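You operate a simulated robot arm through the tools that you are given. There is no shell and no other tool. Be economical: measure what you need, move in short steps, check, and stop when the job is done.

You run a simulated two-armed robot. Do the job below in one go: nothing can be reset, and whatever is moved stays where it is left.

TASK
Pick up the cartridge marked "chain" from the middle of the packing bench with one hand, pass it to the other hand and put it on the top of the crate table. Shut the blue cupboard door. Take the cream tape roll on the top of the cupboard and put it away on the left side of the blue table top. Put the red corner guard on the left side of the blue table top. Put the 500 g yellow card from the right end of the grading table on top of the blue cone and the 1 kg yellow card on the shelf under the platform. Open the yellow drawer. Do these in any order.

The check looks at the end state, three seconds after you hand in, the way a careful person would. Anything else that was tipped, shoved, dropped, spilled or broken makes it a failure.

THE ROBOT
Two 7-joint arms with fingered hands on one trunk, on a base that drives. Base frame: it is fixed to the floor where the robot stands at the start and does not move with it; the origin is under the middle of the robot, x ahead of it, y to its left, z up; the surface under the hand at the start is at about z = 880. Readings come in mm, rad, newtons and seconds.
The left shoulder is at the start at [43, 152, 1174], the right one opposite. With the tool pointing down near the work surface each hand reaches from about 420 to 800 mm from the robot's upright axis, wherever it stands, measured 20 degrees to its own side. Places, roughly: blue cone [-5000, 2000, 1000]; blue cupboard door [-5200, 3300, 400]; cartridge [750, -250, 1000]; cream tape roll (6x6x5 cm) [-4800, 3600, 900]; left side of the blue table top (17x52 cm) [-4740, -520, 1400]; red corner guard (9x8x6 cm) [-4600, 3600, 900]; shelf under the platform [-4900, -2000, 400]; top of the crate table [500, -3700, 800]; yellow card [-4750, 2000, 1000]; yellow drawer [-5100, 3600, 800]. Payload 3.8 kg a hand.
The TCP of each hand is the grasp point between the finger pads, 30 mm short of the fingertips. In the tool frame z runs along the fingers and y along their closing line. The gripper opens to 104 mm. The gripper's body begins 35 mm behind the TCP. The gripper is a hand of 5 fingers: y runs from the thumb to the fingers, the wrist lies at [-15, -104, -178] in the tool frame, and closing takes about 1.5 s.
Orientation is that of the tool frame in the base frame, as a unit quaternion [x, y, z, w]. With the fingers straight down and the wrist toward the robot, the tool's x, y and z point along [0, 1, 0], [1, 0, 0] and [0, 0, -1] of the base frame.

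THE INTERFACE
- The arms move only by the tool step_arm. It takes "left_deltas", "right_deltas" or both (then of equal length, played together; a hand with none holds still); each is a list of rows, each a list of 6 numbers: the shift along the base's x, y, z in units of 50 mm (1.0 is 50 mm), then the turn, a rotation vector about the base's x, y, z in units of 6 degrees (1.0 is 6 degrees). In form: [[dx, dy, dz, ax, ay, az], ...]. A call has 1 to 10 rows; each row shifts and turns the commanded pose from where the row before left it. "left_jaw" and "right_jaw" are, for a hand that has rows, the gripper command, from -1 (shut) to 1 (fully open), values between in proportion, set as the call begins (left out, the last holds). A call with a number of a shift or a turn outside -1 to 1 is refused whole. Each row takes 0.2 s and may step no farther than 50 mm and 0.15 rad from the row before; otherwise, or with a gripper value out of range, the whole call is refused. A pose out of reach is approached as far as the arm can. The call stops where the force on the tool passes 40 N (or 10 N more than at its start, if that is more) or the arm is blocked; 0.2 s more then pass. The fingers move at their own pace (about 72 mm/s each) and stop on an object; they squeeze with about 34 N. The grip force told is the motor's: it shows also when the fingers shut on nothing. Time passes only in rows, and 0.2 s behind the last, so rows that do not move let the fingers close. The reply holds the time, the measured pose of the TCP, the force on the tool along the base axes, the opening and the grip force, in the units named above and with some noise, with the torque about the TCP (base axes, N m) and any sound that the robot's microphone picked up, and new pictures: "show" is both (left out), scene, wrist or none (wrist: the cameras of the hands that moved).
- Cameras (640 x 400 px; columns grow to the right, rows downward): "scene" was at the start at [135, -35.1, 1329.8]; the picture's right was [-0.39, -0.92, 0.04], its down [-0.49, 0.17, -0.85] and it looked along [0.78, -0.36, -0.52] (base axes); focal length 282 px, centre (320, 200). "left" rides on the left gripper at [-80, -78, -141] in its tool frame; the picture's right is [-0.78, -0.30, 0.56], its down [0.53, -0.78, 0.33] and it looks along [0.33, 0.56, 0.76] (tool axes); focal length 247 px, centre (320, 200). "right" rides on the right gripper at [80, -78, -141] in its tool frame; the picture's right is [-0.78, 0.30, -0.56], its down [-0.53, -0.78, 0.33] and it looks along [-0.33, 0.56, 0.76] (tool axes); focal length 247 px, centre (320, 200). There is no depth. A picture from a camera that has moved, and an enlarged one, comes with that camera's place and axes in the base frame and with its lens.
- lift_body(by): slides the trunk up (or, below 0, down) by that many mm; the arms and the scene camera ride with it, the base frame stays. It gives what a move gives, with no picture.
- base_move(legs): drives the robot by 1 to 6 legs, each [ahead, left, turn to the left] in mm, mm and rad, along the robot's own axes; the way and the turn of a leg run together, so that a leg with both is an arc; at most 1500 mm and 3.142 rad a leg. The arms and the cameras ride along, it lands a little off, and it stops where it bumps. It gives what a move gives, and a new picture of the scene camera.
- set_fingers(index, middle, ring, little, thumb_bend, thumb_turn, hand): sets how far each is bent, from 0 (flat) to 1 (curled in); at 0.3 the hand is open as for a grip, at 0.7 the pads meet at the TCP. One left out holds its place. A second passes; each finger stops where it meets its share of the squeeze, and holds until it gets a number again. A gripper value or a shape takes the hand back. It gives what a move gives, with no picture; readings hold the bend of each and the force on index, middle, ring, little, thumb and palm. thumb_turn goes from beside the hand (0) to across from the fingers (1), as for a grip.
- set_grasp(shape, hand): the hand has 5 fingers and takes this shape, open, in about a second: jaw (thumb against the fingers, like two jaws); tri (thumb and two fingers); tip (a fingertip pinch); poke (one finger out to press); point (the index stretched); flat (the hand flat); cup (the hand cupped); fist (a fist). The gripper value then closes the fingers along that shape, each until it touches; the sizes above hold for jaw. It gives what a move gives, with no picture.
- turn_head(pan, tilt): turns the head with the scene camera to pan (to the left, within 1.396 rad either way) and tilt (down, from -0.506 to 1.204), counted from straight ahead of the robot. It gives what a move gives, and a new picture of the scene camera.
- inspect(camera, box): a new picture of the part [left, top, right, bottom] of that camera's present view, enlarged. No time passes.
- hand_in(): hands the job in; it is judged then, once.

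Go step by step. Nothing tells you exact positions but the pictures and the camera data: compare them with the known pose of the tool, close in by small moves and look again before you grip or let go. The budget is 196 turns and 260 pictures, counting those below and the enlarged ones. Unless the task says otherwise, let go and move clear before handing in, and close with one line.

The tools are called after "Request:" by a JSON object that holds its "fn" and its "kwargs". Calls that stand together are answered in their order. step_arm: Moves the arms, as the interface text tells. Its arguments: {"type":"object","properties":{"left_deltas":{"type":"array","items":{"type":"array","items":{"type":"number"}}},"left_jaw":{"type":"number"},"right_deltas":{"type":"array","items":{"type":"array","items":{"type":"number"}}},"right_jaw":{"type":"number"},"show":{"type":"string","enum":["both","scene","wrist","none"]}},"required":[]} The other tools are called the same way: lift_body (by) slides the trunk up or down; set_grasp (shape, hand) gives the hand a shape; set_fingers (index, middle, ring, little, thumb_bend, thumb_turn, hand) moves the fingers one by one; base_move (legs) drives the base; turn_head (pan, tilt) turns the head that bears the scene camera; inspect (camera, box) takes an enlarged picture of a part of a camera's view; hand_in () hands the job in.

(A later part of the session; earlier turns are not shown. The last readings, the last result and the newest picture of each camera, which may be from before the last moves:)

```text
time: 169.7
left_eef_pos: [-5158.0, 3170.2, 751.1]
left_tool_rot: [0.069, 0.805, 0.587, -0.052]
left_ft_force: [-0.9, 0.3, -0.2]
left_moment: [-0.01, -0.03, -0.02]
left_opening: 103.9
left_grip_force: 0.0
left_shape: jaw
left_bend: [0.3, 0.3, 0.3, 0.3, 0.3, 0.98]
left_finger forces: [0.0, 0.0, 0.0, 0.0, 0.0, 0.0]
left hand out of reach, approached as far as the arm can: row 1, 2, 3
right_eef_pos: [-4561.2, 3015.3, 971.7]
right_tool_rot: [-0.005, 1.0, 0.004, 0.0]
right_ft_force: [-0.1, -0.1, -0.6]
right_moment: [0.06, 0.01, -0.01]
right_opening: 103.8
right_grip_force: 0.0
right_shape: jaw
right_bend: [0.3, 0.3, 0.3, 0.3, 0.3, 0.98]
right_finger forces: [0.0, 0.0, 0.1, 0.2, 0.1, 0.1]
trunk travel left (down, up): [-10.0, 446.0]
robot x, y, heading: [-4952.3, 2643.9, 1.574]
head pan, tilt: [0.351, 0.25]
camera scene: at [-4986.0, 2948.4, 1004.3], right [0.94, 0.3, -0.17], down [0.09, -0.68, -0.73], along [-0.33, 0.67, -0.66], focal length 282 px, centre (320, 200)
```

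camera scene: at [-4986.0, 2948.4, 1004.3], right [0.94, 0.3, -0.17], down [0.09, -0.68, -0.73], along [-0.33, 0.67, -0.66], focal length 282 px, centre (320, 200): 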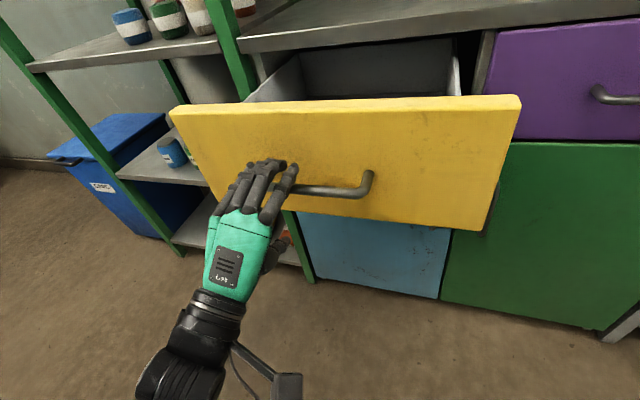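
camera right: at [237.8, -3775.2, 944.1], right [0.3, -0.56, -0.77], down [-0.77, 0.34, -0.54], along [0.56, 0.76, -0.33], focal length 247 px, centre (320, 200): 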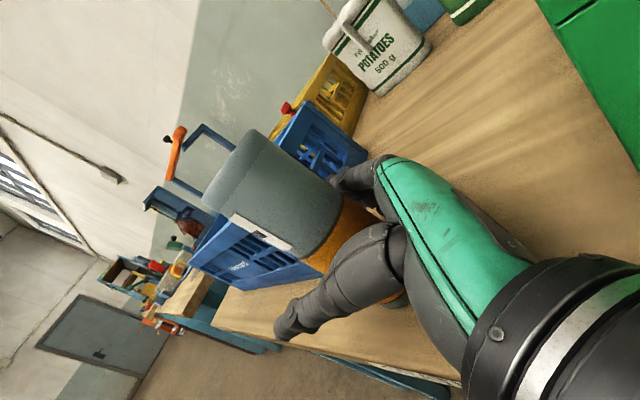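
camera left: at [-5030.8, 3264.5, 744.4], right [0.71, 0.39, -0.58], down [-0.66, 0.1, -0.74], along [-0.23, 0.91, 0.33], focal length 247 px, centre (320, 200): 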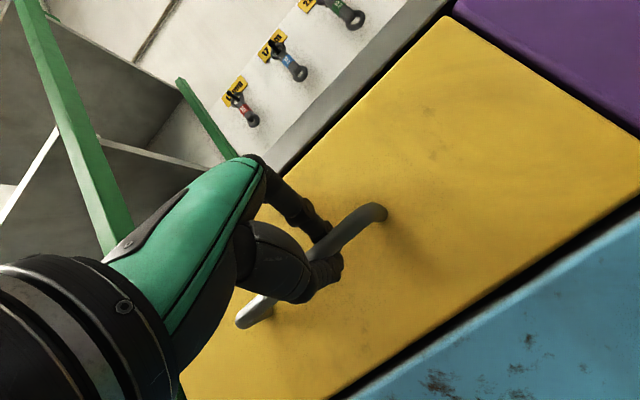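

Continue sideways past the handle end, then un-pitch while retreating.

Request:
{"fn": "step_arm", "kwargs": {"left_deltas": [[-0.6, 0, 0, 0, 0, 0], [-0.6, 0, 0, 0, 0, 0], [-0.4, -0.2, 0, 0, 0, 0]], "show": "none"}}

Request:
{"fn": "step_arm", "kwargs": {"left_deltas": [[0, -0.2, 0, -1, 0, 0], [0, -0.3, 0, -1, 0, 0], [0, -0.3, 0, -1, 0, 0], [0, -0.3, 0, -1, 0, 0]], "show": "scene"}}

```text
time: 170.5
left_eef_pos: [-5238.3, 3159.1, 751.9]
left_tool_rot: [0.068, 0.806, 0.586, -0.053]
left_ft_force: [0.5, -1.2, 0.2]
left_moment: [-0.02, 0.0, -0.02]
left_opening: 103.7
left_grip_force: 0.0
left_shape: jaw
left_bend: [0.3, 0.3, 0.3, 0.3, 0.3, 0.98]
left_finger forces: [0.0, 0.0, 0.0, 0.0, 0.0, 0.0]
right_eef_pos: [-4559.7, 3014.6, 973.6]
right_tool_rot: [-0.006, 1.0, 0.005, -0.001]
right_ft_force: [-0.2, 0.0, -0.1]
right_moment: [-0.01, -0.04, 0.03]
right_opening: 103.4
right_grip_force: 0.0
right_shape: jaw
right_bend: [0.3, 0.3, 0.3, 0.3, 0.3, 0.98]
right_finger forces: [0.0, 0.1, 0.1, 0.0, 0.0, 0.0]
trunk travel left (down, up): [-10.0, 446.0]
robot x, y, heading: [-4953.5, 2641.2, 1.567]
head pan, tilt: [0.351, 0.25]
```

```text
time: 171.5
left_eef_pos: [-5274.5, 3156.2, 704.9]
left_tool_rot: [0.078, 0.911, 0.404, -0.037]
left_ft_force: [0.2, -0.1, 0.0]
left_moment: [-0.01, 0.0, 0.0]
left_opening: 103.6
left_grip_force: 0.1
left_shape: jaw
left_bend: [0.3, 0.3, 0.3, 0.3, 0.3, 0.98]
left_finger forces: [0.0, 0.0, 0.2, 0.0, 0.0, 0.0]
left hand out of reach, approached as far as the arm can: row 1, 2, 3, 4
right_eef_pos: [-4560.3, 3016.1, 972.8]
right_tool_rot: [-0.006, 1.0, 0.005, 0.0]
right_ft_force: [-0.4, 0.4, -0.9]
right_moment: [-0.01, -0.01, 0.01]
right_opening: 103.5
right_grip_force: 0.0
right_shape: jaw
right_bend: [0.3, 0.3, 0.3, 0.3, 0.3, 0.98]
right_finger forces: [0.1, 0.0, 0.0, 0.0, 0.0, 0.0]
trunk travel left (down, up): [-10.0, 446.0]
robot x, y, heading: [-4951.3, 2640.8, 1.567]
head pan, tilt: [0.351, 0.25]
camera scene: at [-4985.9, 2948.5, 1004.2], right [0.94, 0.3, -0.17], down [0.09, -0.68, -0.73], along [-0.33, 0.67, -0.66], focal length 282 px, centre (320, 200)
```

scene: 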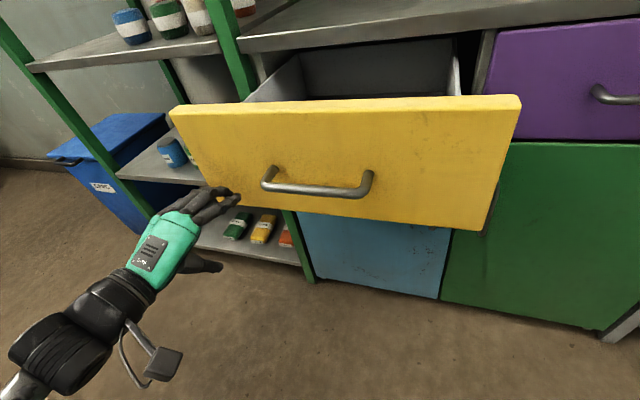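

Hand free of the handle. I finish un-pitching away from the drawer and then raise.

Request:
{"fn": "step_arm", "kwargs": {"left_deltas": [[-0.5, 0, 0, -1, 0, 0], [-0.5, 0, 0, -1, 0, 0], [-0.3, 0, 0, -1, 0, 0], [0, 0, 0, -1, 0, 0], [0, 0, 0, -1, 0, 0], [0, 0, 0.3, -1, 0, 0], [0, 0, 0.5, -1, 0, 0], [0, 0, 0.8, -0.8, 0, 0], [0, 0, 0.9, 0, 0, 0], [0, 0, 0.9, 0, 0, 0]], "show": "none"}}

Request:
{"fn": "step_arm", "kwargs": {"left_deltas": [[0, 0, 0.9, 0, 0, 0], [0, 0, 0.9, 0, 0, 0], [0, 0, 0.9, 0, 0, 0], [0, 0, 0.9, 0, 0, 0]], "show": "none"}}

Request:
{"fn": "lift_body", "kwargs": {"by": 240}}

Request:
{"fn": "turn_head", "kwargs": {"pan": -0.1, "tilt": 0.6}}

```text
time: 173.7
left_eef_pos: [-5338.1, 3153.9, 876.4]
left_tool_rot: [0.088, 0.996, 0.01, -0.004]
left_ft_force: [-0.2, -0.4, -0.2]
left_moment: [0.0, -0.01, 0.01]
left_opening: 103.5
left_grip_force: 0.1
left_shape: jaw
left_bend: [0.3, 0.3, 0.3, 0.3, 0.3, 0.98]
left_finger forces: [0.1, 0.1, 0.1, 0.0, 0.0, 0.0]
right_eef_pos: [-4560.1, 3016.1, 972.5]
right_tool_rot: [-0.007, 1.0, 0.005, 0.001]
right_ft_force: [0.0, -1.5, 0.2]
right_moment: [-0.02, -0.02, -0.04]
right_opening: 103.6
right_grip_force: 0.0
right_shape: jaw
right_bend: [0.3, 0.3, 0.3, 0.3, 0.3, 0.98]
right_finger forces: [0.1, 0.0, 0.0, 0.0, 0.0, 0.0]
trunk travel left (down, up): [-10.0, 446.0]
robot x, y, heading: [-4954.5, 2643.2, 1.574]
head pan, tilt: [0.351, 0.25]
```

```text
time: 174.7
left_eef_pos: [-5337.1, 3152.7, 1054.4]
left_tool_rot: [0.087, 0.996, 0.011, -0.004]
left_ft_force: [0.6, -0.2, 0.2]
left_moment: [0.03, -0.01, -0.01]
left_opening: 104.0
left_grip_force: 0.1
left_shape: jaw
left_bend: [0.3, 0.3, 0.3, 0.3, 0.3, 0.98]
left_finger forces: [0.0, 0.0, 0.0, 0.0, 0.0, 0.0]
right_eef_pos: [-4559.1, 3016.0, 973.8]
right_tool_rot: [-0.007, 1.0, 0.006, 0.001]
right_ft_force: [-0.1, -0.1, 0.3]
right_moment: [0.0, 0.0, 0.05]
right_opening: 103.5
right_grip_force: 0.1
right_shape: jaw
right_bend: [0.3, 0.3, 0.3, 0.3, 0.3, 0.98]
right_finger forces: [0.0, 0.0, 0.0, 0.0, 0.0, 0.0]
trunk travel left (down, up): [-10.0, 446.0]
robot x, y, heading: [-4954.8, 2638.6, 1.572]
head pan, tilt: [0.351, 0.25]
```

```text
time: 177.2
left_eef_pos: [-5338.6, 3155.1, 1295.6]
left_tool_rot: [0.087, 0.996, 0.01, -0.005]
left_ft_force: [0.2, 0.3, -1.2]
left_moment: [0.01, -0.02, 0.0]
left_opening: 103.7
left_grip_force: 0.0
left_shape: jaw
left_bend: [0.3, 0.3, 0.3, 0.3, 0.3, 0.98]
left_finger forces: [0.1, 0.0, 0.0, 0.0, 0.0, 0.0]
right_eef_pos: [-4560.2, 3016.2, 1213.7]
right_tool_rot: [-0.006, 1.0, 0.005, 0.0]
right_ft_force: [0.0, 0.4, -0.1]
right_moment: [-0.04, 0.01, 0.0]
right_opening: 103.6
right_grip_force: 0.1
right_shape: jaw
right_bend: [0.3, 0.3, 0.3, 0.3, 0.3, 0.98]
right_finger forces: [0.0, 0.0, 0.0, 0.0, 0.0, 0.1]
trunk travel left (down, up): [-250.0, 206.0]
robot x, y, heading: [-4952.4, 2640.5, 1.572]
head pan, tilt: [0.351, 0.25]
```

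```text
time: 178.1
left_eef_pos: [-5340.0, 3155.3, 1296.3]
left_tool_rot: [0.086, 0.996, 0.01, -0.005]
left_ft_force: [0.0, 0.2, 1.1]
left_moment: [0.02, -0.04, -0.03]
left_opening: 103.7
left_grip_force: 0.1
left_shape: jaw
left_bend: [0.3, 0.3, 0.3, 0.3, 0.3, 0.98]
left_finger forces: [0.0, 0.0, 0.0, 0.0, 0.0, 0.1]
right_eef_pos: [-4560.6, 3015.5, 1213.4]
right_tool_rot: [-0.006, 1.0, 0.005, 0.0]
right_ft_force: [0.3, -0.8, 0.5]
right_moment: [0.0, -0.02, 0.02]
right_opening: 103.9
right_grip_force: 0.1
right_shape: jaw
right_bend: [0.3, 0.3, 0.3, 0.3, 0.3, 0.98]
right_finger forces: [0.1, 0.1, 0.1, 0.0, 0.1, 0.0]
trunk travel left (down, up): [-250.0, 206.0]
robot x, y, heading: [-4953.4, 2641.1, 1.572]
head pan, tilt: [-0.099, 0.6]
camera scene: at [-4944.7, 2779.2, 1315.4], right [1.0, -0.1, 0.01], down [-0.05, -0.65, -0.76], along [0.08, 0.75, -0.65], focal length 282 px, centre (320, 200)
```

scene: 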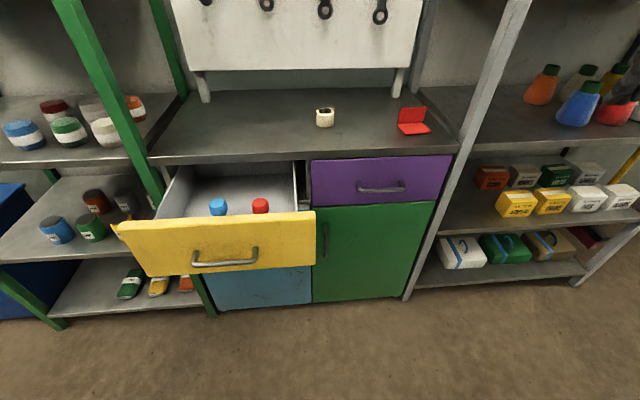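

Door shut, drawer open, nothing disturbed. Tape ≈(-4842,3640), guard ≈(-4565,3574). I tuck the left hand and move to the cupboard's right half.

Request:
{"fn": "step_arm", "kwargs": {"left_deltas": [[0.75, -0.33, 0, 0, 0, 0.33], [0.75, -0.33, 0, 0, 0, 0.33], [0.75, -0.33, 0, 0, 0, 0.33], [0.75, -0.33, 0, 0, 0, 0.33], [0.75, -0.33, 0, 0, 0, 0.33]], "show": "none"}}

Request:
{"fn": "base_move", "kwargs": {"legs": [[0, -253, 0], [290, 0, 0]]}}

Request:
{"fn": "turn_head", "kwargs": {"pan": 0.0, "tilt": 0.7}}

```text
time: 179.3
left_eef_pos: [-5149.7, 3072.7, 1296.9]
left_tool_rot: [0.0, 1.0, 0.01, -0.006]
left_ft_force: [0.5, -0.1, 0.1]
left_moment: [0.03, 0.06, 0.0]
left_opening: 103.6
left_grip_force: 0.0
left_shape: jaw
left_bend: [0.3, 0.3, 0.3, 0.3, 0.3, 0.98]
left_finger forces: [0.0, 0.0, 0.1, 0.0, 0.1, 0.0]
right_eef_pos: [-4559.5, 3015.2, 1213.5]
right_tool_rot: [-0.006, 1.0, 0.005, -0.001]
right_ft_force: [0.2, 0.6, 0.2]
right_moment: [0.01, 0.01, 0.0]
right_opening: 103.7
right_grip_force: 0.0
right_shape: jaw
right_bend: [0.3, 0.3, 0.3, 0.3, 0.3, 0.98]
right_finger forces: [0.0, 0.1, 0.1, 0.0, 0.0, 0.0]
trunk travel left (down, up): [-250.0, 206.0]
robot x, y, heading: [-4951.6, 2639.1, 1.576]
head pan, tilt: [-0.099, 0.6]
```

```text
time: 182.8
left_eef_pos: [-4900.7, 3367.2, 1298.5]
left_tool_rot: [0.002, 1.0, 0.011, -0.005]
left_ft_force: [0.2, 0.2, 0.4]
left_moment: [0.0, -0.01, -0.03]
left_opening: 103.9
left_grip_force: 0.1
left_shape: jaw
left_bend: [0.3, 0.3, 0.3, 0.3, 0.3, 0.98]
left_finger forces: [0.0, 0.0, 0.1, 0.0, 0.0, 0.1]
right_eef_pos: [-4310.3, 3308.3, 1215.4]
right_tool_rot: [-0.006, 1.0, 0.005, -0.001]
right_ft_force: [0.1, 0.1, -0.1]
right_moment: [-0.04, 0.02, -0.01]
right_opening: 103.6
right_grip_force: 0.0
right_shape: jaw
right_bend: [0.3, 0.3, 0.3, 0.3, 0.3, 0.98]
right_finger forces: [0.1, 0.0, 0.1, 0.1, 0.0, 0.0]
trunk travel left (down, up): [-250.0, 206.0]
robot x, y, heading: [-4697.9, 2936.6, 1.573]
head pan, tilt: [-0.099, 0.6]
camera scene: at [-4693.3, 3072.3, 1315.5], right [0.99, -0.1, 0.01], down [-0.06, -0.65, -0.76], along [0.08, 0.75, -0.65], focal length 282 px, centre (320, 200)
```

scene: 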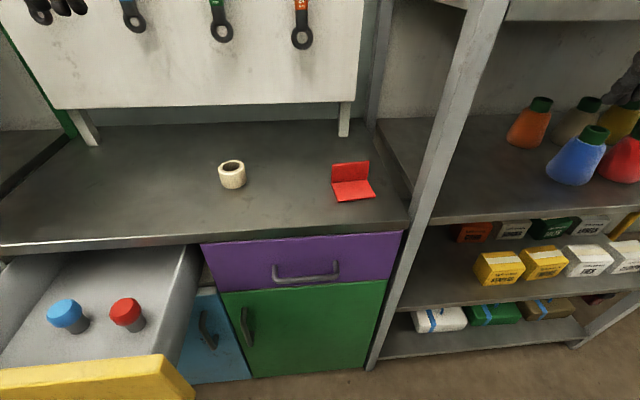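

```text
time: 183.4
left_eef_pos: [-4900.3, 3368.2, 1296.6]
left_tool_rot: [0.0, 1.0, 0.01, -0.005]
left_ft_force: [-0.2, 0.1, 0.3]
left_moment: [-0.02, -0.01, 0.0]
left_opening: 104.0
left_grip_force: 0.1
left_shape: jaw
left_bend: [0.3, 0.3, 0.3, 0.3, 0.3, 0.98]
left_finger forces: [0.1, 0.0, 0.1, 0.1, 0.0, 0.0]
right_eef_pos: [-4308.9, 3309.9, 1212.0]
right_tool_rot: [-0.006, 1.0, 0.006, 0.0]
right_ft_force: [-0.8, 0.2, -0.4]
right_moment: [0.0, 0.01, -0.02]
right_opening: 103.7
right_grip_force: 0.0
right_shape: jaw
right_bend: [0.3, 0.3, 0.3, 0.3, 0.3, 0.98]
right_finger forces: [0.0, 0.0, 0.0, 0.0, 0.0, 0.1]
trunk travel left (down, up): [-250.0, 206.0]
robot x, y, heading: [-4705.5, 2933.2, 1.568]
head pan, tilt: [0.0, 0.7]
camera scene: at [-4702.0, 3069.7, 1307.1], right [1.0, 0.0, 0.0], down [0.0, -0.73, -0.69], along [0.0, 0.69, -0.73], focal length 282 px, centre (320, 200)
```

scene: 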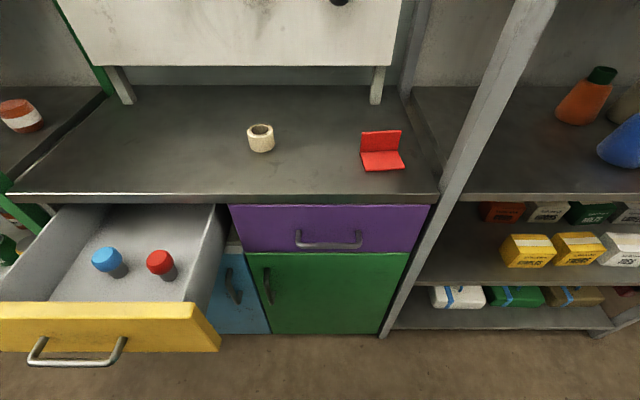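

Now I bring the left hand over the tape roll and check with the wrist camera.

Request:
{"fn": "step_arm", "kwargs": {"left_deltas": [[0.2, 0.8, -0.5, 0, 0, 0], [0.2, 0.8, -0.5, 0, 0, 0], [0.2, 0.8, -0.5, 0, 0, 0], [0.2, 0.8, -0.5, 0, 0, 0], [0.2, 0.8, -0.5, 0, 0, 0], [0.2, 0.8, -0.5, 0, 0, 0]]}}

```text
time: 184.8
left_eef_pos: [-4855.6, 3591.8, 1151.3]
left_tool_rot: [0.001, 1.0, 0.009, -0.005]
left_ft_force: [0.2, 0.9, 0.2]
left_moment: [0.0, 0.01, 0.02]
left_opening: 104.1
left_grip_force: 0.0
left_shape: jaw
left_bend: [0.3, 0.3, 0.3, 0.3, 0.3, 0.98]
left_finger forces: [0.1, 0.1, 0.0, 0.1, 0.1, 0.1]
left hand out of reach, approached as far as the arm can: row 6
right_eef_pos: [-4309.3, 3310.7, 1212.7]
right_tool_rot: [-0.005, 1.0, 0.005, 0.0]
right_ft_force: [-0.5, -0.1, 0.0]
right_moment: [0.02, -0.03, 0.0]
right_opening: 103.8
right_grip_force: 0.0
right_shape: jaw
right_bend: [0.3, 0.3, 0.3, 0.3, 0.3, 0.98]
right_finger forces: [0.1, 0.1, 0.0, 0.0, 0.0, 0.0]
trunk travel left (down, up): [-250.0, 206.0]
robot x, y, heading: [-4703.8, 2932.3, 1.57]
head pan, tilt: [0.0, 0.7]
camera scene: at [-4702.8, 3071.0, 1306.9], right [1.0, 0.0, 0.0], down [0.0, -0.73, -0.69], along [0.0, 0.69, -0.73], focal length 282 px, centre (320, 200)
camera left: at [-4774.3, 3510.9, 1291.2], right [0.77, -0.28, -0.57], down [-0.54, -0.77, -0.34], along [-0.34, 0.57, -0.75], focal length 247 px, centre (320, 200)
```

scene: 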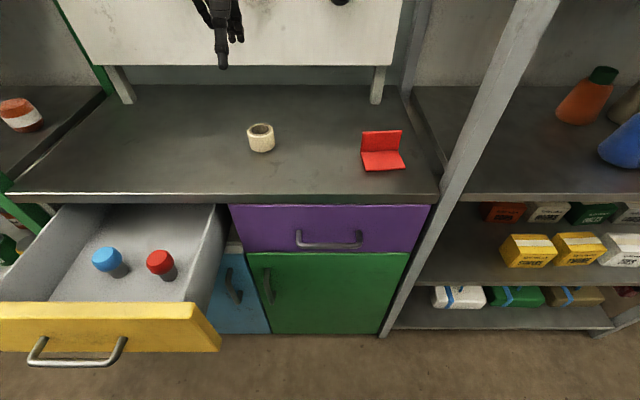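
left: 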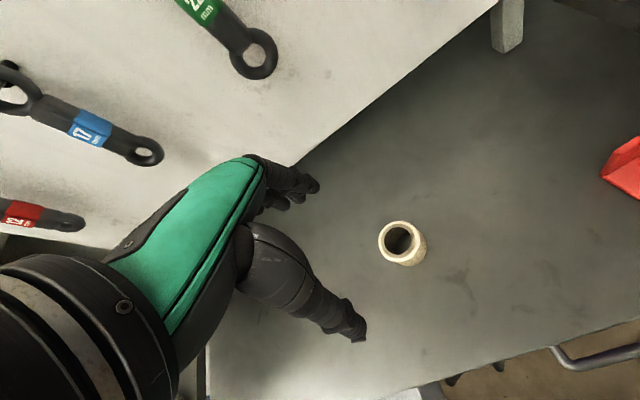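

Tape at (-4843,3628), top surface z≈900. I move the base 60 mm closer, then align and descend.

Request:
{"fn": "base_move", "kwargs": {"legs": [[60, 0, 0]]}}

Request:
{"fn": "step_arm", "kwargs": {"left_deltas": [[0.25, -0.45, -0.9, 0, 0, 0], [0, 0, -0.9, 0, 0, 0], [0, 0, -0.7, 0, 0, 0]]}}

```text
time: 185.8
left_eef_pos: [-4854.4, 3646.6, 1155.8]
left_tool_rot: [0.001, 1.0, 0.013, -0.005]
left_ft_force: [0.1, 0.2, 0.1]
left_moment: [-0.01, -0.04, 0.0]
left_opening: 103.9
left_grip_force: 0.0
left_shape: jaw
left_bend: [0.3, 0.3, 0.3, 0.3, 0.3, 0.98]
left_finger forces: [0.1, 0.0, 0.1, 0.0, 0.1, 0.0]
right_eef_pos: [-4309.1, 3364.4, 1215.7]
right_tool_rot: [-0.004, 1.0, 0.008, 0.0]
right_ft_force: [-0.2, -1.3, -0.4]
right_moment: [0.0, -0.04, 0.02]
right_opening: 103.9
right_grip_force: 0.1
right_shape: jaw
right_bend: [0.3, 0.3, 0.3, 0.3, 0.3, 0.98]
right_finger forces: [0.1, 0.0, 0.0, 0.1, 0.0, 0.0]
trunk travel left (down, up): [-250.0, 206.0]
robot x, y, heading: [-4702.5, 2995.4, 1.571]
head pan, tilt: [0.0, 0.7]
camera scene: at [-4701.8, 3125.1, 1307.8], right [1.0, 0.0, 0.0], down [0.0, -0.72, -0.69], along [0.0, 0.69, -0.72], focal length 282 px, centre (320, 200)
```

scene: 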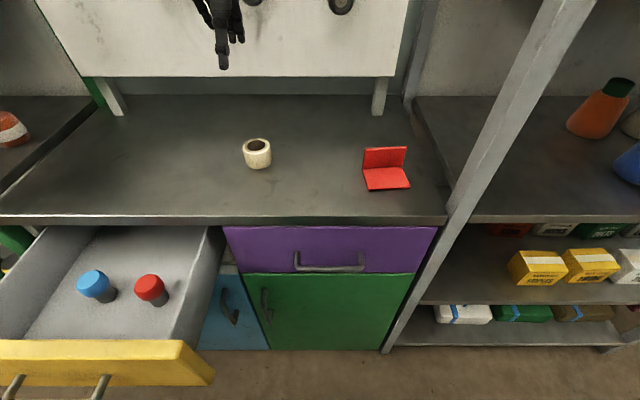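

```text
refused: row 1 steps farther than a row can; nothing moved
```

Request:
{"fn": "step_arm", "kwargs": {"left_deltas": [[0.22, -0.38, 0, 0, 0, 0], [0, 0, -0.9, 0, 0, 0], [0, 0, -0.9, 0, 0, 0], [0, 0, -0.9, 0, 0, 0]]}}

```text
time: 186.8
left_eef_pos: [-4844.8, 3630.1, 1017.4]
left_tool_rot: [0.001, 1.0, 0.01, -0.004]
left_ft_force: [0.0, -0.4, 0.4]
left_moment: [-0.02, -0.01, 0.0]
left_opening: 103.8
left_grip_force: 0.0
left_shape: jaw
left_bend: [0.3, 0.3, 0.3, 0.3, 0.3, 0.98]
left_finger forces: [0.0, 0.0, 0.0, 0.0, 0.1, 0.1]
right_eef_pos: [-4308.2, 3368.3, 1214.4]
right_tool_rot: [-0.004, 1.0, 0.006, 0.0]
right_ft_force: [-0.3, 0.2, -0.2]
right_moment: [-0.03, -0.01, 0.0]
right_opening: 103.8
right_grip_force: 0.0
right_shape: jaw
right_bend: [0.3, 0.3, 0.3, 0.3, 0.3, 0.98]
right_finger forces: [0.1, 0.0, 0.0, 0.2, 0.0, 0.0]
trunk travel left (down, up): [-250.0, 206.0]
robot x, y, heading: [-4698.0, 2991.3, 1.574]
head pan, tilt: [0.0, 0.7]
camera scene: at [-4702.0, 3128.4, 1307.1], right [1.0, 0.0, 0.0], down [0.0, -0.73, -0.69], along [0.0, 0.69, -0.73], focal length 282 px, centre (320, 200)
camera left: at [-4763.5, 3547.9, 1156.1], right [0.77, -0.29, -0.57], down [-0.54, -0.77, -0.34], along [-0.34, 0.57, -0.75], focal length 247 px, centre (320, 200)
```

scene: 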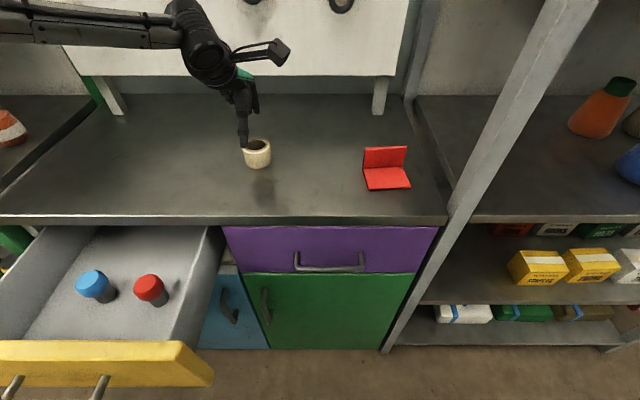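
left: 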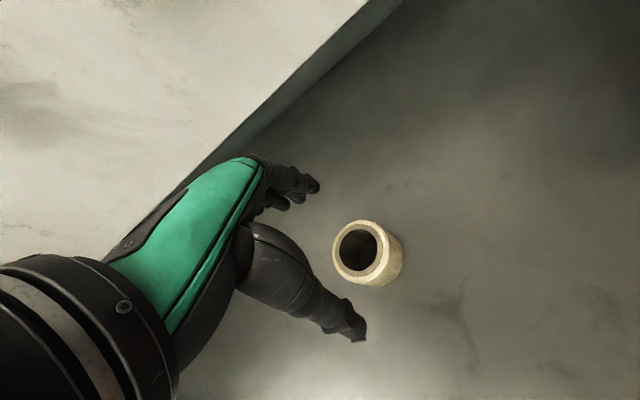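

Aligned. Descend to z≈940 and close gently.

Request:
{"fn": "step_arm", "kwargs": {"left_deltas": [[0.1, 0, -0.6, 0, 0, 0], [0, 0, -0.6, 0, 0, 0], [0, 0, -0.34, 0, 0, 0]], "show": "none"}}

Request:
{"fn": "step_arm", "kwargs": {"left_deltas": [[0, 0, 0, 0, 0, 0], [0, 0, 0, 0, 0, 0], [0, 0, 0, 0, 0, 0], [0, 0, 0, 0, 0, 0], [0, 0, 0, 0, 0, 0], [0, 0, 0, 0, 0, 0]], "left_jaw": -1}}

```text
time: 187.6
left_eef_pos: [-4842.0, 3624.5, 942.7]
left_tool_rot: [0.002, 1.0, 0.011, -0.004]
left_ft_force: [-1.2, -0.4, 0.1]
left_moment: [-0.01, 0.0, -0.01]
left_opening: 103.6
left_grip_force: 0.1
left_shape: jaw
left_bend: [0.3, 0.3, 0.3, 0.3, 0.3, 0.98]
left_finger forces: [0.0, 0.1, 0.1, 0.0, 0.0, 0.1]
left hand out of reach, approached as far as the arm can: row 3
right_eef_pos: [-4308.5, 3368.9, 1213.0]
right_tool_rot: [-0.005, 1.0, 0.006, 0.0]
right_ft_force: [-0.2, 0.6, 0.3]
right_moment: [-0.02, 0.02, -0.01]
right_opening: 103.8
right_grip_force: 0.0
right_shape: jaw
right_bend: [0.3, 0.3, 0.3, 0.3, 0.3, 0.98]
right_finger forces: [0.1, 0.1, 0.0, 0.0, 0.0, 0.0]
trunk travel left (down, up): [-250.0, 206.0]
robot x, y, heading: [-4700.2, 2996.9, 1.573]
head pan, tilt: [0.0, 0.7]
```

```text
time: 189.0
left_eef_pos: [-4841.1, 3625.4, 942.5]
left_tool_rot: [0.001, 1.0, 0.011, -0.005]
left_ft_force: [-0.2, 0.7, -0.4]
left_moment: [0.0, 0.02, -0.02]
left_opening: 52.6
left_grip_force: 34.0
left_shape: jaw
left_bend: [0.74, 0.44, 0.47, 0.44, 0.71, 1.0]
left_finger forces: [18.8, 10.3, 0.0, 0.0, 29.5, 0.0]
right_eef_pos: [-4308.2, 3368.8, 1213.1]
right_tool_rot: [-0.005, 1.0, 0.007, 0.001]
right_ft_force: [1.7, -0.4, -0.7]
right_moment: [0.01, 0.0, 0.01]
right_opening: 103.9
right_grip_force: 0.1
right_shape: jaw
right_bend: [0.3, 0.3, 0.3, 0.3, 0.3, 0.98]
right_finger forces: [0.0, 0.0, 0.1, 0.0, 0.0, 0.0]
trunk travel left (down, up): [-250.0, 206.0]
robot x, y, heading: [-4700.9, 2996.2, 1.572]
head pan, tilt: [0.0, 0.7]
camera scene: at [-4701.9, 3128.9, 1307.1], right [1.0, 0.0, 0.0], down [0.0, -0.73, -0.69], along [0.0, 0.69, -0.73], focal length 282 px, centre (320, 200)
camera left: at [-4761.0, 3543.7, 1081.2], right [0.77, -0.29, -0.57], down [-0.54, -0.77, -0.34], along [-0.34, 0.57, -0.75], focal length 247 px, centre (320, 200)
```

scene: 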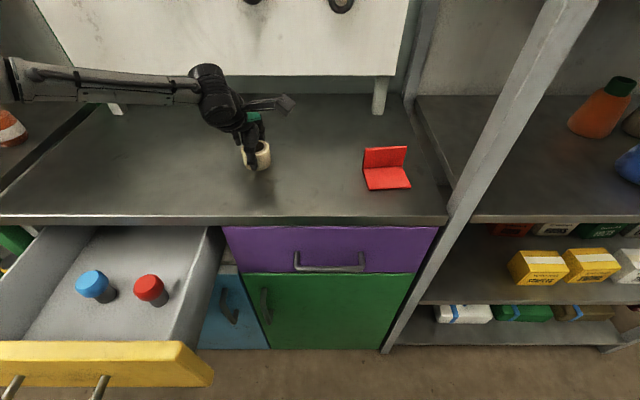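
left: 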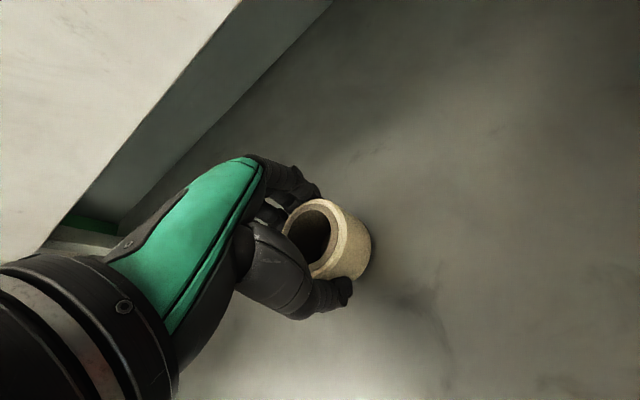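

Tape gripped. I lift it back and up, then bring the right hand over the red guard.

Request:
{"fn": "step_arm", "kwargs": {"left_deltas": [[0, 0, 0.6, 0, 0, 0], [0, -0.4, 0.8, 0, 0, 0], [0, -0.5, 0.8, 0, 0, 0], [0, -0.5, 0.8, 0, 0, 0], [0, -0.5, 0.8, 0, 0, 0], [0, -0.6, 0.7, 0, 0, 0], [-0.3, -0.6, 0.6, 0, 0, 0], [-0.6, -0.6, 0.5, 0, 0, 0], [-0.4, -0.6, 0.4, 0, 0, 0]], "show": "none"}}

Request:
{"fn": "step_arm", "kwargs": {"right_deltas": [[-0.9, 0.2, 0, 0, 0, 0], [-0.9, 0.2, 0, 0, 0, 0], [-0.9, 0.3, 0, 0, 0, 0], [-0.9, 0.3, 0, 0, 0, 0], [-0.9, 0.3, -0.1, 0, 0, 0], [-0.4, 0.4, -0.6, 0, 0, 0], [0, 0.4, -0.8, 0, 0, 0]]}}

```text
time: 191.0
left_eef_pos: [-4908.1, 3409.1, 1244.6]
left_tool_rot: [0.002, 1.0, 0.011, -0.005]
left_ft_force: [0.1, -0.2, 0.0]
left_moment: [0.03, 0.05, 0.0]
left_opening: 52.4
left_grip_force: 34.2
left_shape: jaw
left_bend: [0.74, 0.44, 0.47, 0.44, 0.71, 1.0]
left_finger forces: [18.7, 10.6, 0.0, 0.0, 29.4, 0.0]
right_eef_pos: [-4309.2, 3366.6, 1215.3]
right_tool_rot: [-0.006, 1.0, 0.005, 0.001]
right_ft_force: [0.6, -0.3, -0.5]
right_moment: [0.01, 0.01, 0.0]
right_opening: 103.8
right_grip_force: 0.2
right_shape: jaw
right_bend: [0.3, 0.3, 0.3, 0.3, 0.3, 0.98]
right_finger forces: [0.0, 0.0, 0.0, 0.0, 0.0, 0.0]
trunk travel left (down, up): [-250.0, 206.0]
robot x, y, heading: [-4700.9, 2996.3, 1.571]
head pan, tilt: [0.0, 0.7]
```

```text
time: 192.6
left_eef_pos: [-4905.6, 3411.6, 1243.8]
left_tool_rot: [0.002, 1.0, 0.01, -0.005]
left_ft_force: [0.1, 0.2, 0.3]
left_moment: [-0.02, -0.04, -0.03]
left_opening: 52.4
left_grip_force: 34.1
left_shape: jaw
left_bend: [0.74, 0.44, 0.47, 0.44, 0.71, 1.0]
left_finger forces: [18.6, 10.5, 0.0, 0.0, 29.4, 0.1]
right_eef_pos: [-4555.5, 3475.8, 1138.5]
right_tool_rot: [-0.006, 1.0, 0.006, -0.001]
right_ft_force: [1.1, -0.2, 0.2]
right_moment: [-0.03, 0.03, 0.01]
right_opening: 103.9
right_grip_force: 0.0
right_shape: jaw
right_bend: [0.3, 0.3, 0.3, 0.3, 0.3, 0.98]
right_finger forces: [0.0, 0.0, 0.0, 0.0, 0.0, 0.1]
trunk travel left (down, up): [-250.0, 206.0]
robot x, y, heading: [-4704.3, 2996.2, 1.572]
head pan, tilt: [0.0, 0.7]
camera scene: at [-4701.5, 3129.7, 1306.9], right [1.0, 0.0, 0.0], down [0.0, -0.73, -0.69], along [0.0, 0.69, -0.73], focal length 282 px, centre (320, 200)
camera right: at [-4635.3, 3395.7, 1278.0], right [0.77, 0.3, 0.56], down [0.54, -0.77, -0.34], along [0.33, 0.57, -0.76], focal length 247 px, centre (320, 200)
```

scene: 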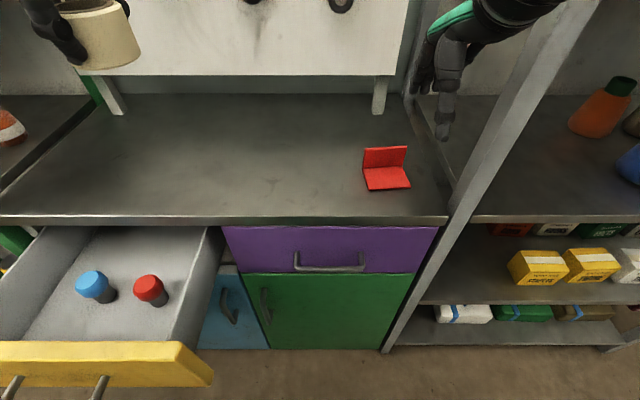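
right: 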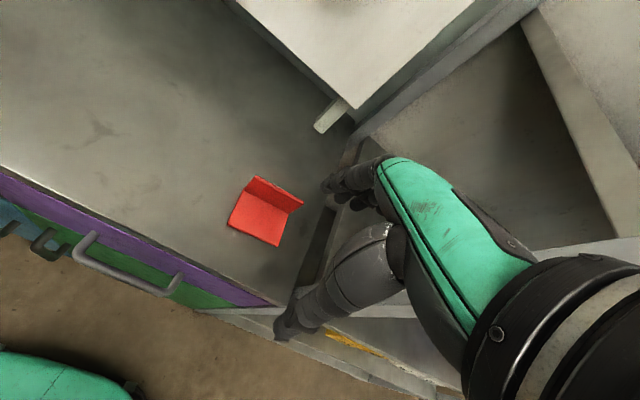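

Guard: upright plate at (-4560,3614), rising to z≈957, flat leg toward me. The rack post is close on the right, so I step left 90 mm and check the right arm's elbow.

Request:
{"fn": "base_move", "kwargs": {"legs": [[0, 90, 0]]}}

Request:
{"fn": "turn_head", "kwargs": {"pan": -0.7, "tilt": 0.6}}

```text
time: 193.7
left_eef_pos: [-4994.1, 3412.3, 1244.0]
left_tool_rot: [0.002, 1.0, 0.01, -0.006]
left_ft_force: [-0.2, -0.3, -0.6]
left_moment: [0.02, 0.0, 0.01]
left_opening: 52.3
left_grip_force: 34.1
left_shape: jaw
left_bend: [0.74, 0.44, 0.47, 0.44, 0.71, 1.0]
left_finger forces: [18.7, 10.5, 0.0, 0.0, 29.4, 0.0]
right_eef_pos: [-4642.8, 3472.9, 1138.1]
right_tool_rot: [-0.004, 1.0, 0.006, -0.001]
right_ft_force: [0.2, 0.4, 0.0]
right_moment: [0.03, 0.01, -0.05]
right_opening: 103.9
right_grip_force: 0.0
right_shape: jaw
right_bend: [0.3, 0.3, 0.3, 0.3, 0.3, 0.98]
right_finger forces: [0.0, 0.1, 0.0, 0.1, 0.0, 0.0]
trunk travel left (down, up): [-250.0, 206.0]
robot x, y, heading: [-4788.1, 2995.5, 1.571]
head pan, tilt: [0.0, 0.7]
camera scene: at [-4789.8, 3128.8, 1307.1], right [1.0, 0.0, 0.0], down [0.0, -0.73, -0.69], along [0.0, 0.69, -0.73], focal length 282 px, centre (320, 200)
```

scene: 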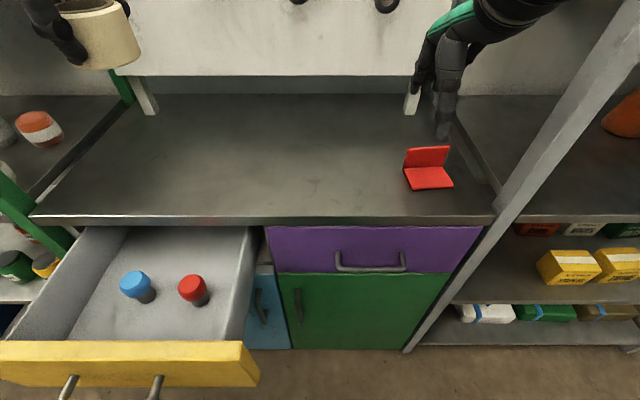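

```text
time: 194.8
left_eef_pos: [-4995.9, 3411.8, 1243.9]
left_tool_rot: [0.002, 1.0, 0.011, -0.005]
left_ft_force: [1.0, 0.2, -0.5]
left_moment: [0.01, 0.01, -0.01]
left_opening: 52.3
left_grip_force: 34.1
left_shape: jaw
left_bend: [0.74, 0.44, 0.47, 0.44, 0.71, 1.0]
left_finger forces: [18.7, 10.5, 0.1, 0.0, 29.4, 0.1]
right_eef_pos: [-4644.5, 3473.8, 1138.0]
right_tool_rot: [-0.005, 1.0, 0.006, 0.0]
right_ft_force: [0.2, -0.2, 0.4]
right_moment: [0.03, -0.03, 0.03]
right_opening: 103.8
right_grip_force: 0.1
right_shape: jaw
right_bend: [0.3, 0.3, 0.3, 0.3, 0.3, 0.98]
right_finger forces: [0.0, 0.0, 0.0, 0.0, 0.0, 0.0]
trunk travel left (down, up): [-250.0, 206.0]
robot x, y, heading: [-4789.6, 2995.4, 1.57]
head pan, tilt: [-0.7, 0.6]
camera scene: at [-4734.0, 3112.5, 1317.6], right [0.77, -0.64, 0.07], down [-0.36, -0.52, -0.77], along [0.53, 0.56, -0.63], focal length 282 px, centre (320, 200)
```

scene: 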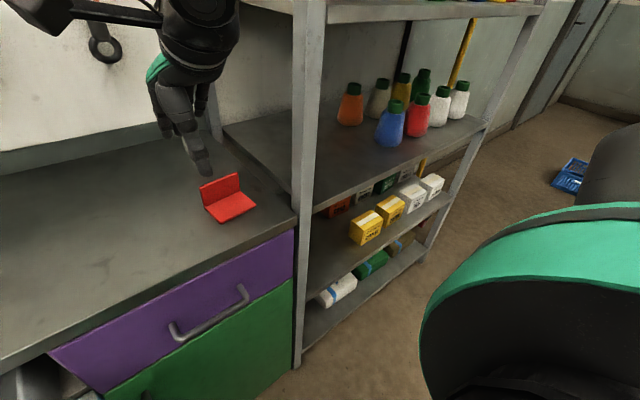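

Clear of the rack. I bring the right hand over the guard's upright plate.

Request:
{"fn": "step_arm", "kwargs": {"right_deltas": [[0.39, 0.7, -0.55, 0, 0, 0], [0.39, 0.7, -0.55, 0, 0, 0], [0.39, 0.7, -0.55, 0, 0, 0], [0.39, 0.7, -0.55, 0, 0, 0]]}}

```text
time: 195.8
left_eef_pos: [-4995.2, 3414.5, 1243.7]
left_tool_rot: [0.002, 1.0, 0.009, -0.005]
left_ft_force: [0.4, 0.5, -0.9]
left_moment: [-0.03, 0.01, 0.0]
left_opening: 52.3
left_grip_force: 33.6
left_shape: jaw
left_bend: [0.74, 0.44, 0.47, 0.44, 0.71, 1.0]
left_finger forces: [18.8, 10.5, 0.1, 0.0, 29.4, 0.1]
right_eef_pos: [-4566.3, 3617.0, 1027.0]
right_tool_rot: [-0.005, 1.0, 0.004, 0.0]
right_ft_force: [-0.5, 0.0, 0.3]
right_moment: [-0.02, 0.0, -0.01]
right_opening: 103.9
right_grip_force: 0.1
right_shape: jaw
right_bend: [0.3, 0.3, 0.3, 0.3, 0.3, 0.98]
right_finger forces: [0.1, 0.0, 0.1, 0.0, 0.1, 0.0]
trunk travel left (down, up): [-250.0, 206.0]
robot x, y, heading: [-4787.8, 2989.2, 1.571]
head pan, tilt: [-0.7, 0.6]
camera scene: at [-4734.0, 3114.5, 1317.3], right [0.76, -0.64, 0.07], down [-0.36, -0.52, -0.77], along [0.53, 0.56, -0.63], focal length 282 px, centre (320, 200)
camera right: at [-4646.3, 3537.6, 1167.0], right [0.77, 0.3, 0.56], down [0.54, -0.77, -0.34], along [0.33, 0.57, -0.76], focal length 247 px, centre (320, 200)
```

scene: 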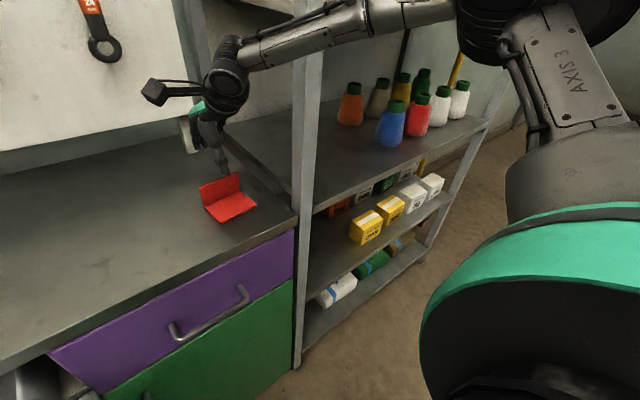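
right: 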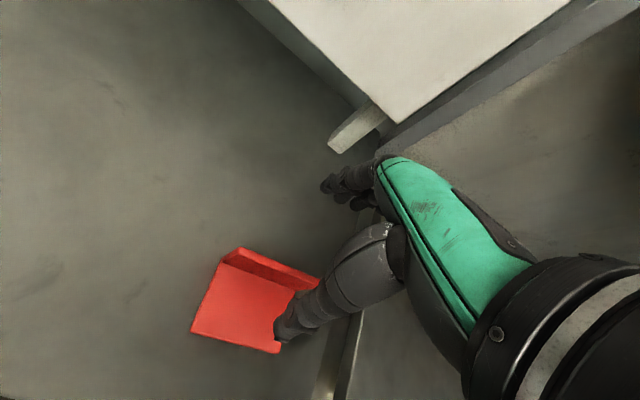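

Plate runs from (-4608,3603) to (-4524,3615). I yaw 8°, shift back 7 mm and descend to z≈945.

Request:
{"fn": "step_arm", "kwargs": {"right_deltas": [[0, -0.07, -0.4, 0, 0, 0.65], [0, -0.07, -0.5, 0, 0, 0.65], [0, 0, -0.5, 0, 0, 0], [0, 0, -0.25, 0, 0, 0]]}}

```text
time: 196.8
left_eef_pos: [-4996.5, 3410.7, 1244.0]
left_tool_rot: [0.002, 1.0, 0.011, -0.005]
left_ft_force: [0.3, 1.1, -0.9]
left_moment: [-0.01, 0.01, -0.01]
left_opening: 52.3
left_grip_force: 34.3
left_shape: jaw
left_bend: [0.74, 0.44, 0.47, 0.44, 0.71, 1.0]
left_finger forces: [18.7, 10.4, 0.0, 0.0, 29.4, 0.0]
right_eef_pos: [-4566.5, 3607.7, 945.5]
right_tool_rot: [-0.072, 0.997, 0.005, -0.001]
right_ft_force: [0.6, 0.4, 0.1]
right_moment: [0.0, 0.02, 0.0]
right_opening: 103.8
right_grip_force: 0.1
right_shape: jaw
right_bend: [0.3, 0.3, 0.3, 0.3, 0.3, 0.98]
right_finger forces: [0.1, 0.0, 0.0, 0.0, 0.1, 0.1]
trunk travel left (down, up): [-250.0, 206.0]
robot x, y, heading: [-4792.1, 2995.3, 1.573]
head pan, tilt: [-0.7, 0.6]
camera scene: at [-4734.7, 3112.7, 1317.6], right [0.76, -0.64, 0.07], down [-0.36, -0.52, -0.77], along [0.53, 0.56, -0.63], focal length 282 px, centre (320, 200)
camera right: at [-4635.2, 3517.5, 1084.8], right [0.73, 0.4, 0.56], down [0.64, -0.69, -0.34], along [0.25, 0.61, -0.75], focal length 247 px, centre (320, 200)
```

scene: 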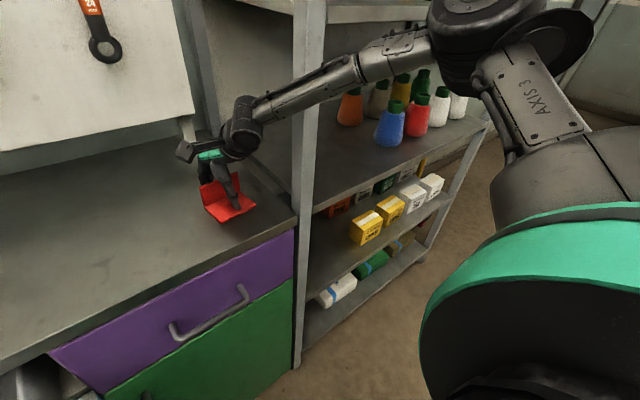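
right: 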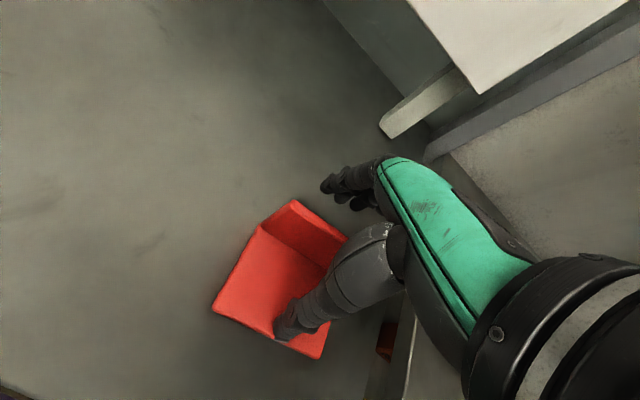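

The plate lies between thumb and fingers. Close.

Request:
{"fn": "step_arm", "kwargs": {"right_deltas": [[0, 0, 0, 0, 0, 0], [0, 0, 0, 0, 0, 0], [0, 0, 0, 0, 0, 0], [0, 0, 0, 0, 0, 0], [0, 0, 0, 0, 0, 0], [0, 0, 0, 0, 0, 0], [0, 0, 0, 0, 0, 0]], "right_jaw": -1, "show": "wrist"}}

```text
time: 198.4
left_eef_pos: [-4995.4, 3411.2, 1242.3]
left_tool_rot: [0.002, 1.0, 0.01, -0.005]
left_ft_force: [1.0, 0.5, 0.1]
left_moment: [-0.01, 0.01, 0.05]
left_opening: 52.1
left_grip_force: 34.5
left_shape: jaw
left_bend: [0.74, 0.44, 0.47, 0.44, 0.71, 1.0]
left_finger forces: [18.8, 10.4, 0.0, 0.0, 29.4, 0.1]
right_eef_pos: [-4566.5, 3606.1, 945.9]
right_tool_rot: [-0.073, 0.997, 0.006, 0.0]
right_ft_force: [0.0, -0.2, -0.4]
right_moment: [-0.01, 0.03, 0.02]
right_opening: 2.2
right_grip_force: 34.4
right_shape: jaw
right_bend: [0.67, 0.7, 0.7, 0.7, 0.71, 1.0]
right_finger forces: [19.6, 7.7, 3.1, 0.1, 30.5, 0.0]
trunk travel left (down, up): [-250.0, 206.0]
robot x, y, heading: [-4789.5, 2989.0, 1.572]
head pan, tilt: [-0.7, 0.6]
camera right: at [-4635.3, 3517.4, 1085.1], right [0.73, 0.4, 0.56], down [0.64, -0.69, -0.34], along [0.25, 0.61, -0.75], focal length 247 px, centre (320, 200)
```

right: 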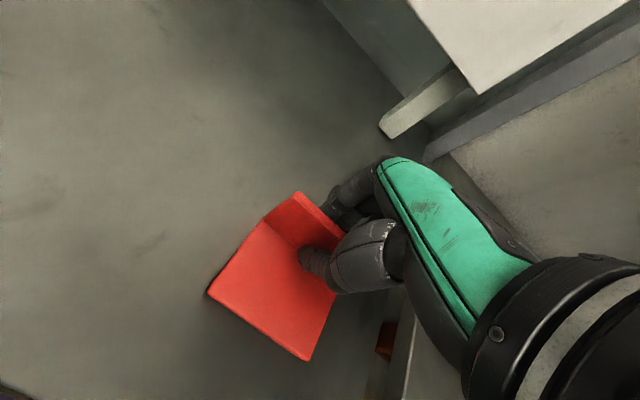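

Gripped. Lift and retract along the approach path, then back the base away.

Request:
{"fn": "step_arm", "kwargs": {"right_deltas": [[0, 0, 0.6, 0, 0, 0], [0, 0, 0.8, 0, 0, 0], [-0.35, -0.6, 0.6, 0, 0, 0], [-0.35, -0.6, 0.6, 0, 0, 0], [-0.35, -0.6, 0.6, 0, 0, 0], [-0.3, -0.6, 0.6, 0, 0, 0], [0, -0.8, 0.5, 0, 0, 0]], "show": "scene"}}

Request:
{"fn": "base_move", "kwargs": {"legs": [[-230, 0, 0]]}}

```text
time: 200.0
left_eef_pos: [-4995.4, 3408.1, 1244.7]
left_tool_rot: [0.002, 1.0, 0.012, -0.005]
left_ft_force: [0.0, -0.1, 0.4]
left_moment: [-0.02, 0.03, 0.04]
left_opening: 52.5
left_grip_force: 33.7
left_shape: jaw
left_bend: [0.74, 0.44, 0.47, 0.44, 0.71, 1.0]
left_finger forces: [18.7, 10.5, 0.0, 0.1, 29.4, 0.0]
right_eef_pos: [-4632.9, 3446.5, 1164.6]
right_tool_rot: [-0.073, 0.997, 0.008, -0.001]
right_ft_force: [0.8, 0.1, -0.1]
right_moment: [0.04, 0.01, 0.01]
right_opening: 1.9
right_grip_force: 34.2
right_shape: jaw
right_bend: [0.67, 0.7, 0.7, 0.7, 0.71, 1.0]
right_finger forces: [20.0, 7.5, 3.0, 0.1, 30.5, 0.0]
trunk travel left (down, up): [-250.0, 206.0]
robot x, y, heading: [-4789.5, 2993.6, 1.572]
head pan, tilt: [-0.7, 0.6]
camera scene: at [-4734.2, 3110.3, 1317.9], right [0.76, -0.64, 0.07], down [-0.36, -0.52, -0.77], along [0.53, 0.56, -0.63], focal length 282 px, centre (320, 200)
```

scene: 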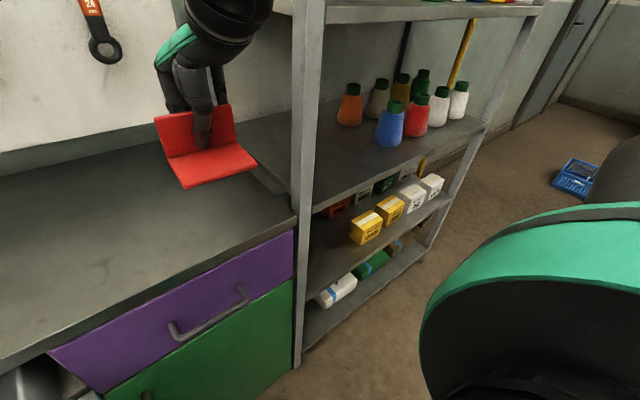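

```text
time: 201.7
left_eef_pos: [-4995.5, 3181.4, 1242.7]
left_tool_rot: [0.003, 1.0, 0.009, -0.006]
left_ft_force: [0.1, -0.5, -0.9]
left_moment: [0.0, 0.01, 0.03]
left_opening: 52.2
left_grip_force: 34.2
left_shape: jaw
left_bend: [0.74, 0.44, 0.47, 0.44, 0.71, 1.0]
left_finger forces: [18.6, 10.4, 0.0, 0.0, 29.4, 0.0]
right_eef_pos: [-4632.3, 3217.9, 1162.7]
right_tool_rot: [-0.071, 0.997, 0.005, -0.001]
right_ft_force: [-0.7, -0.2, -1.3]
right_moment: [0.01, 0.02, 0.01]
right_opening: 2.0
right_grip_force: 34.3
right_shape: jaw
right_bend: [0.67, 0.7, 0.7, 0.7, 0.71, 1.0]
right_finger forces: [20.0, 7.5, 3.0, 0.1, 30.3, 0.1]
trunk travel left (down, up): [-250.0, 206.0]
robot x, y, heading: [-4787.9, 2762.2, 1.566]
head pan, tilt: [-0.7, 0.6]
camera scene: at [-4734.9, 2881.4, 1317.4], right [0.76, -0.64, 0.07], down [-0.37, -0.52, -0.77], along [0.53, 0.56, -0.63], focal length 282 px, centre (320, 200)
```

scene: 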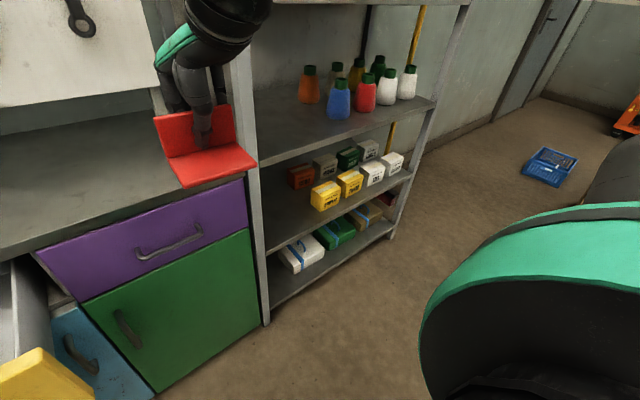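

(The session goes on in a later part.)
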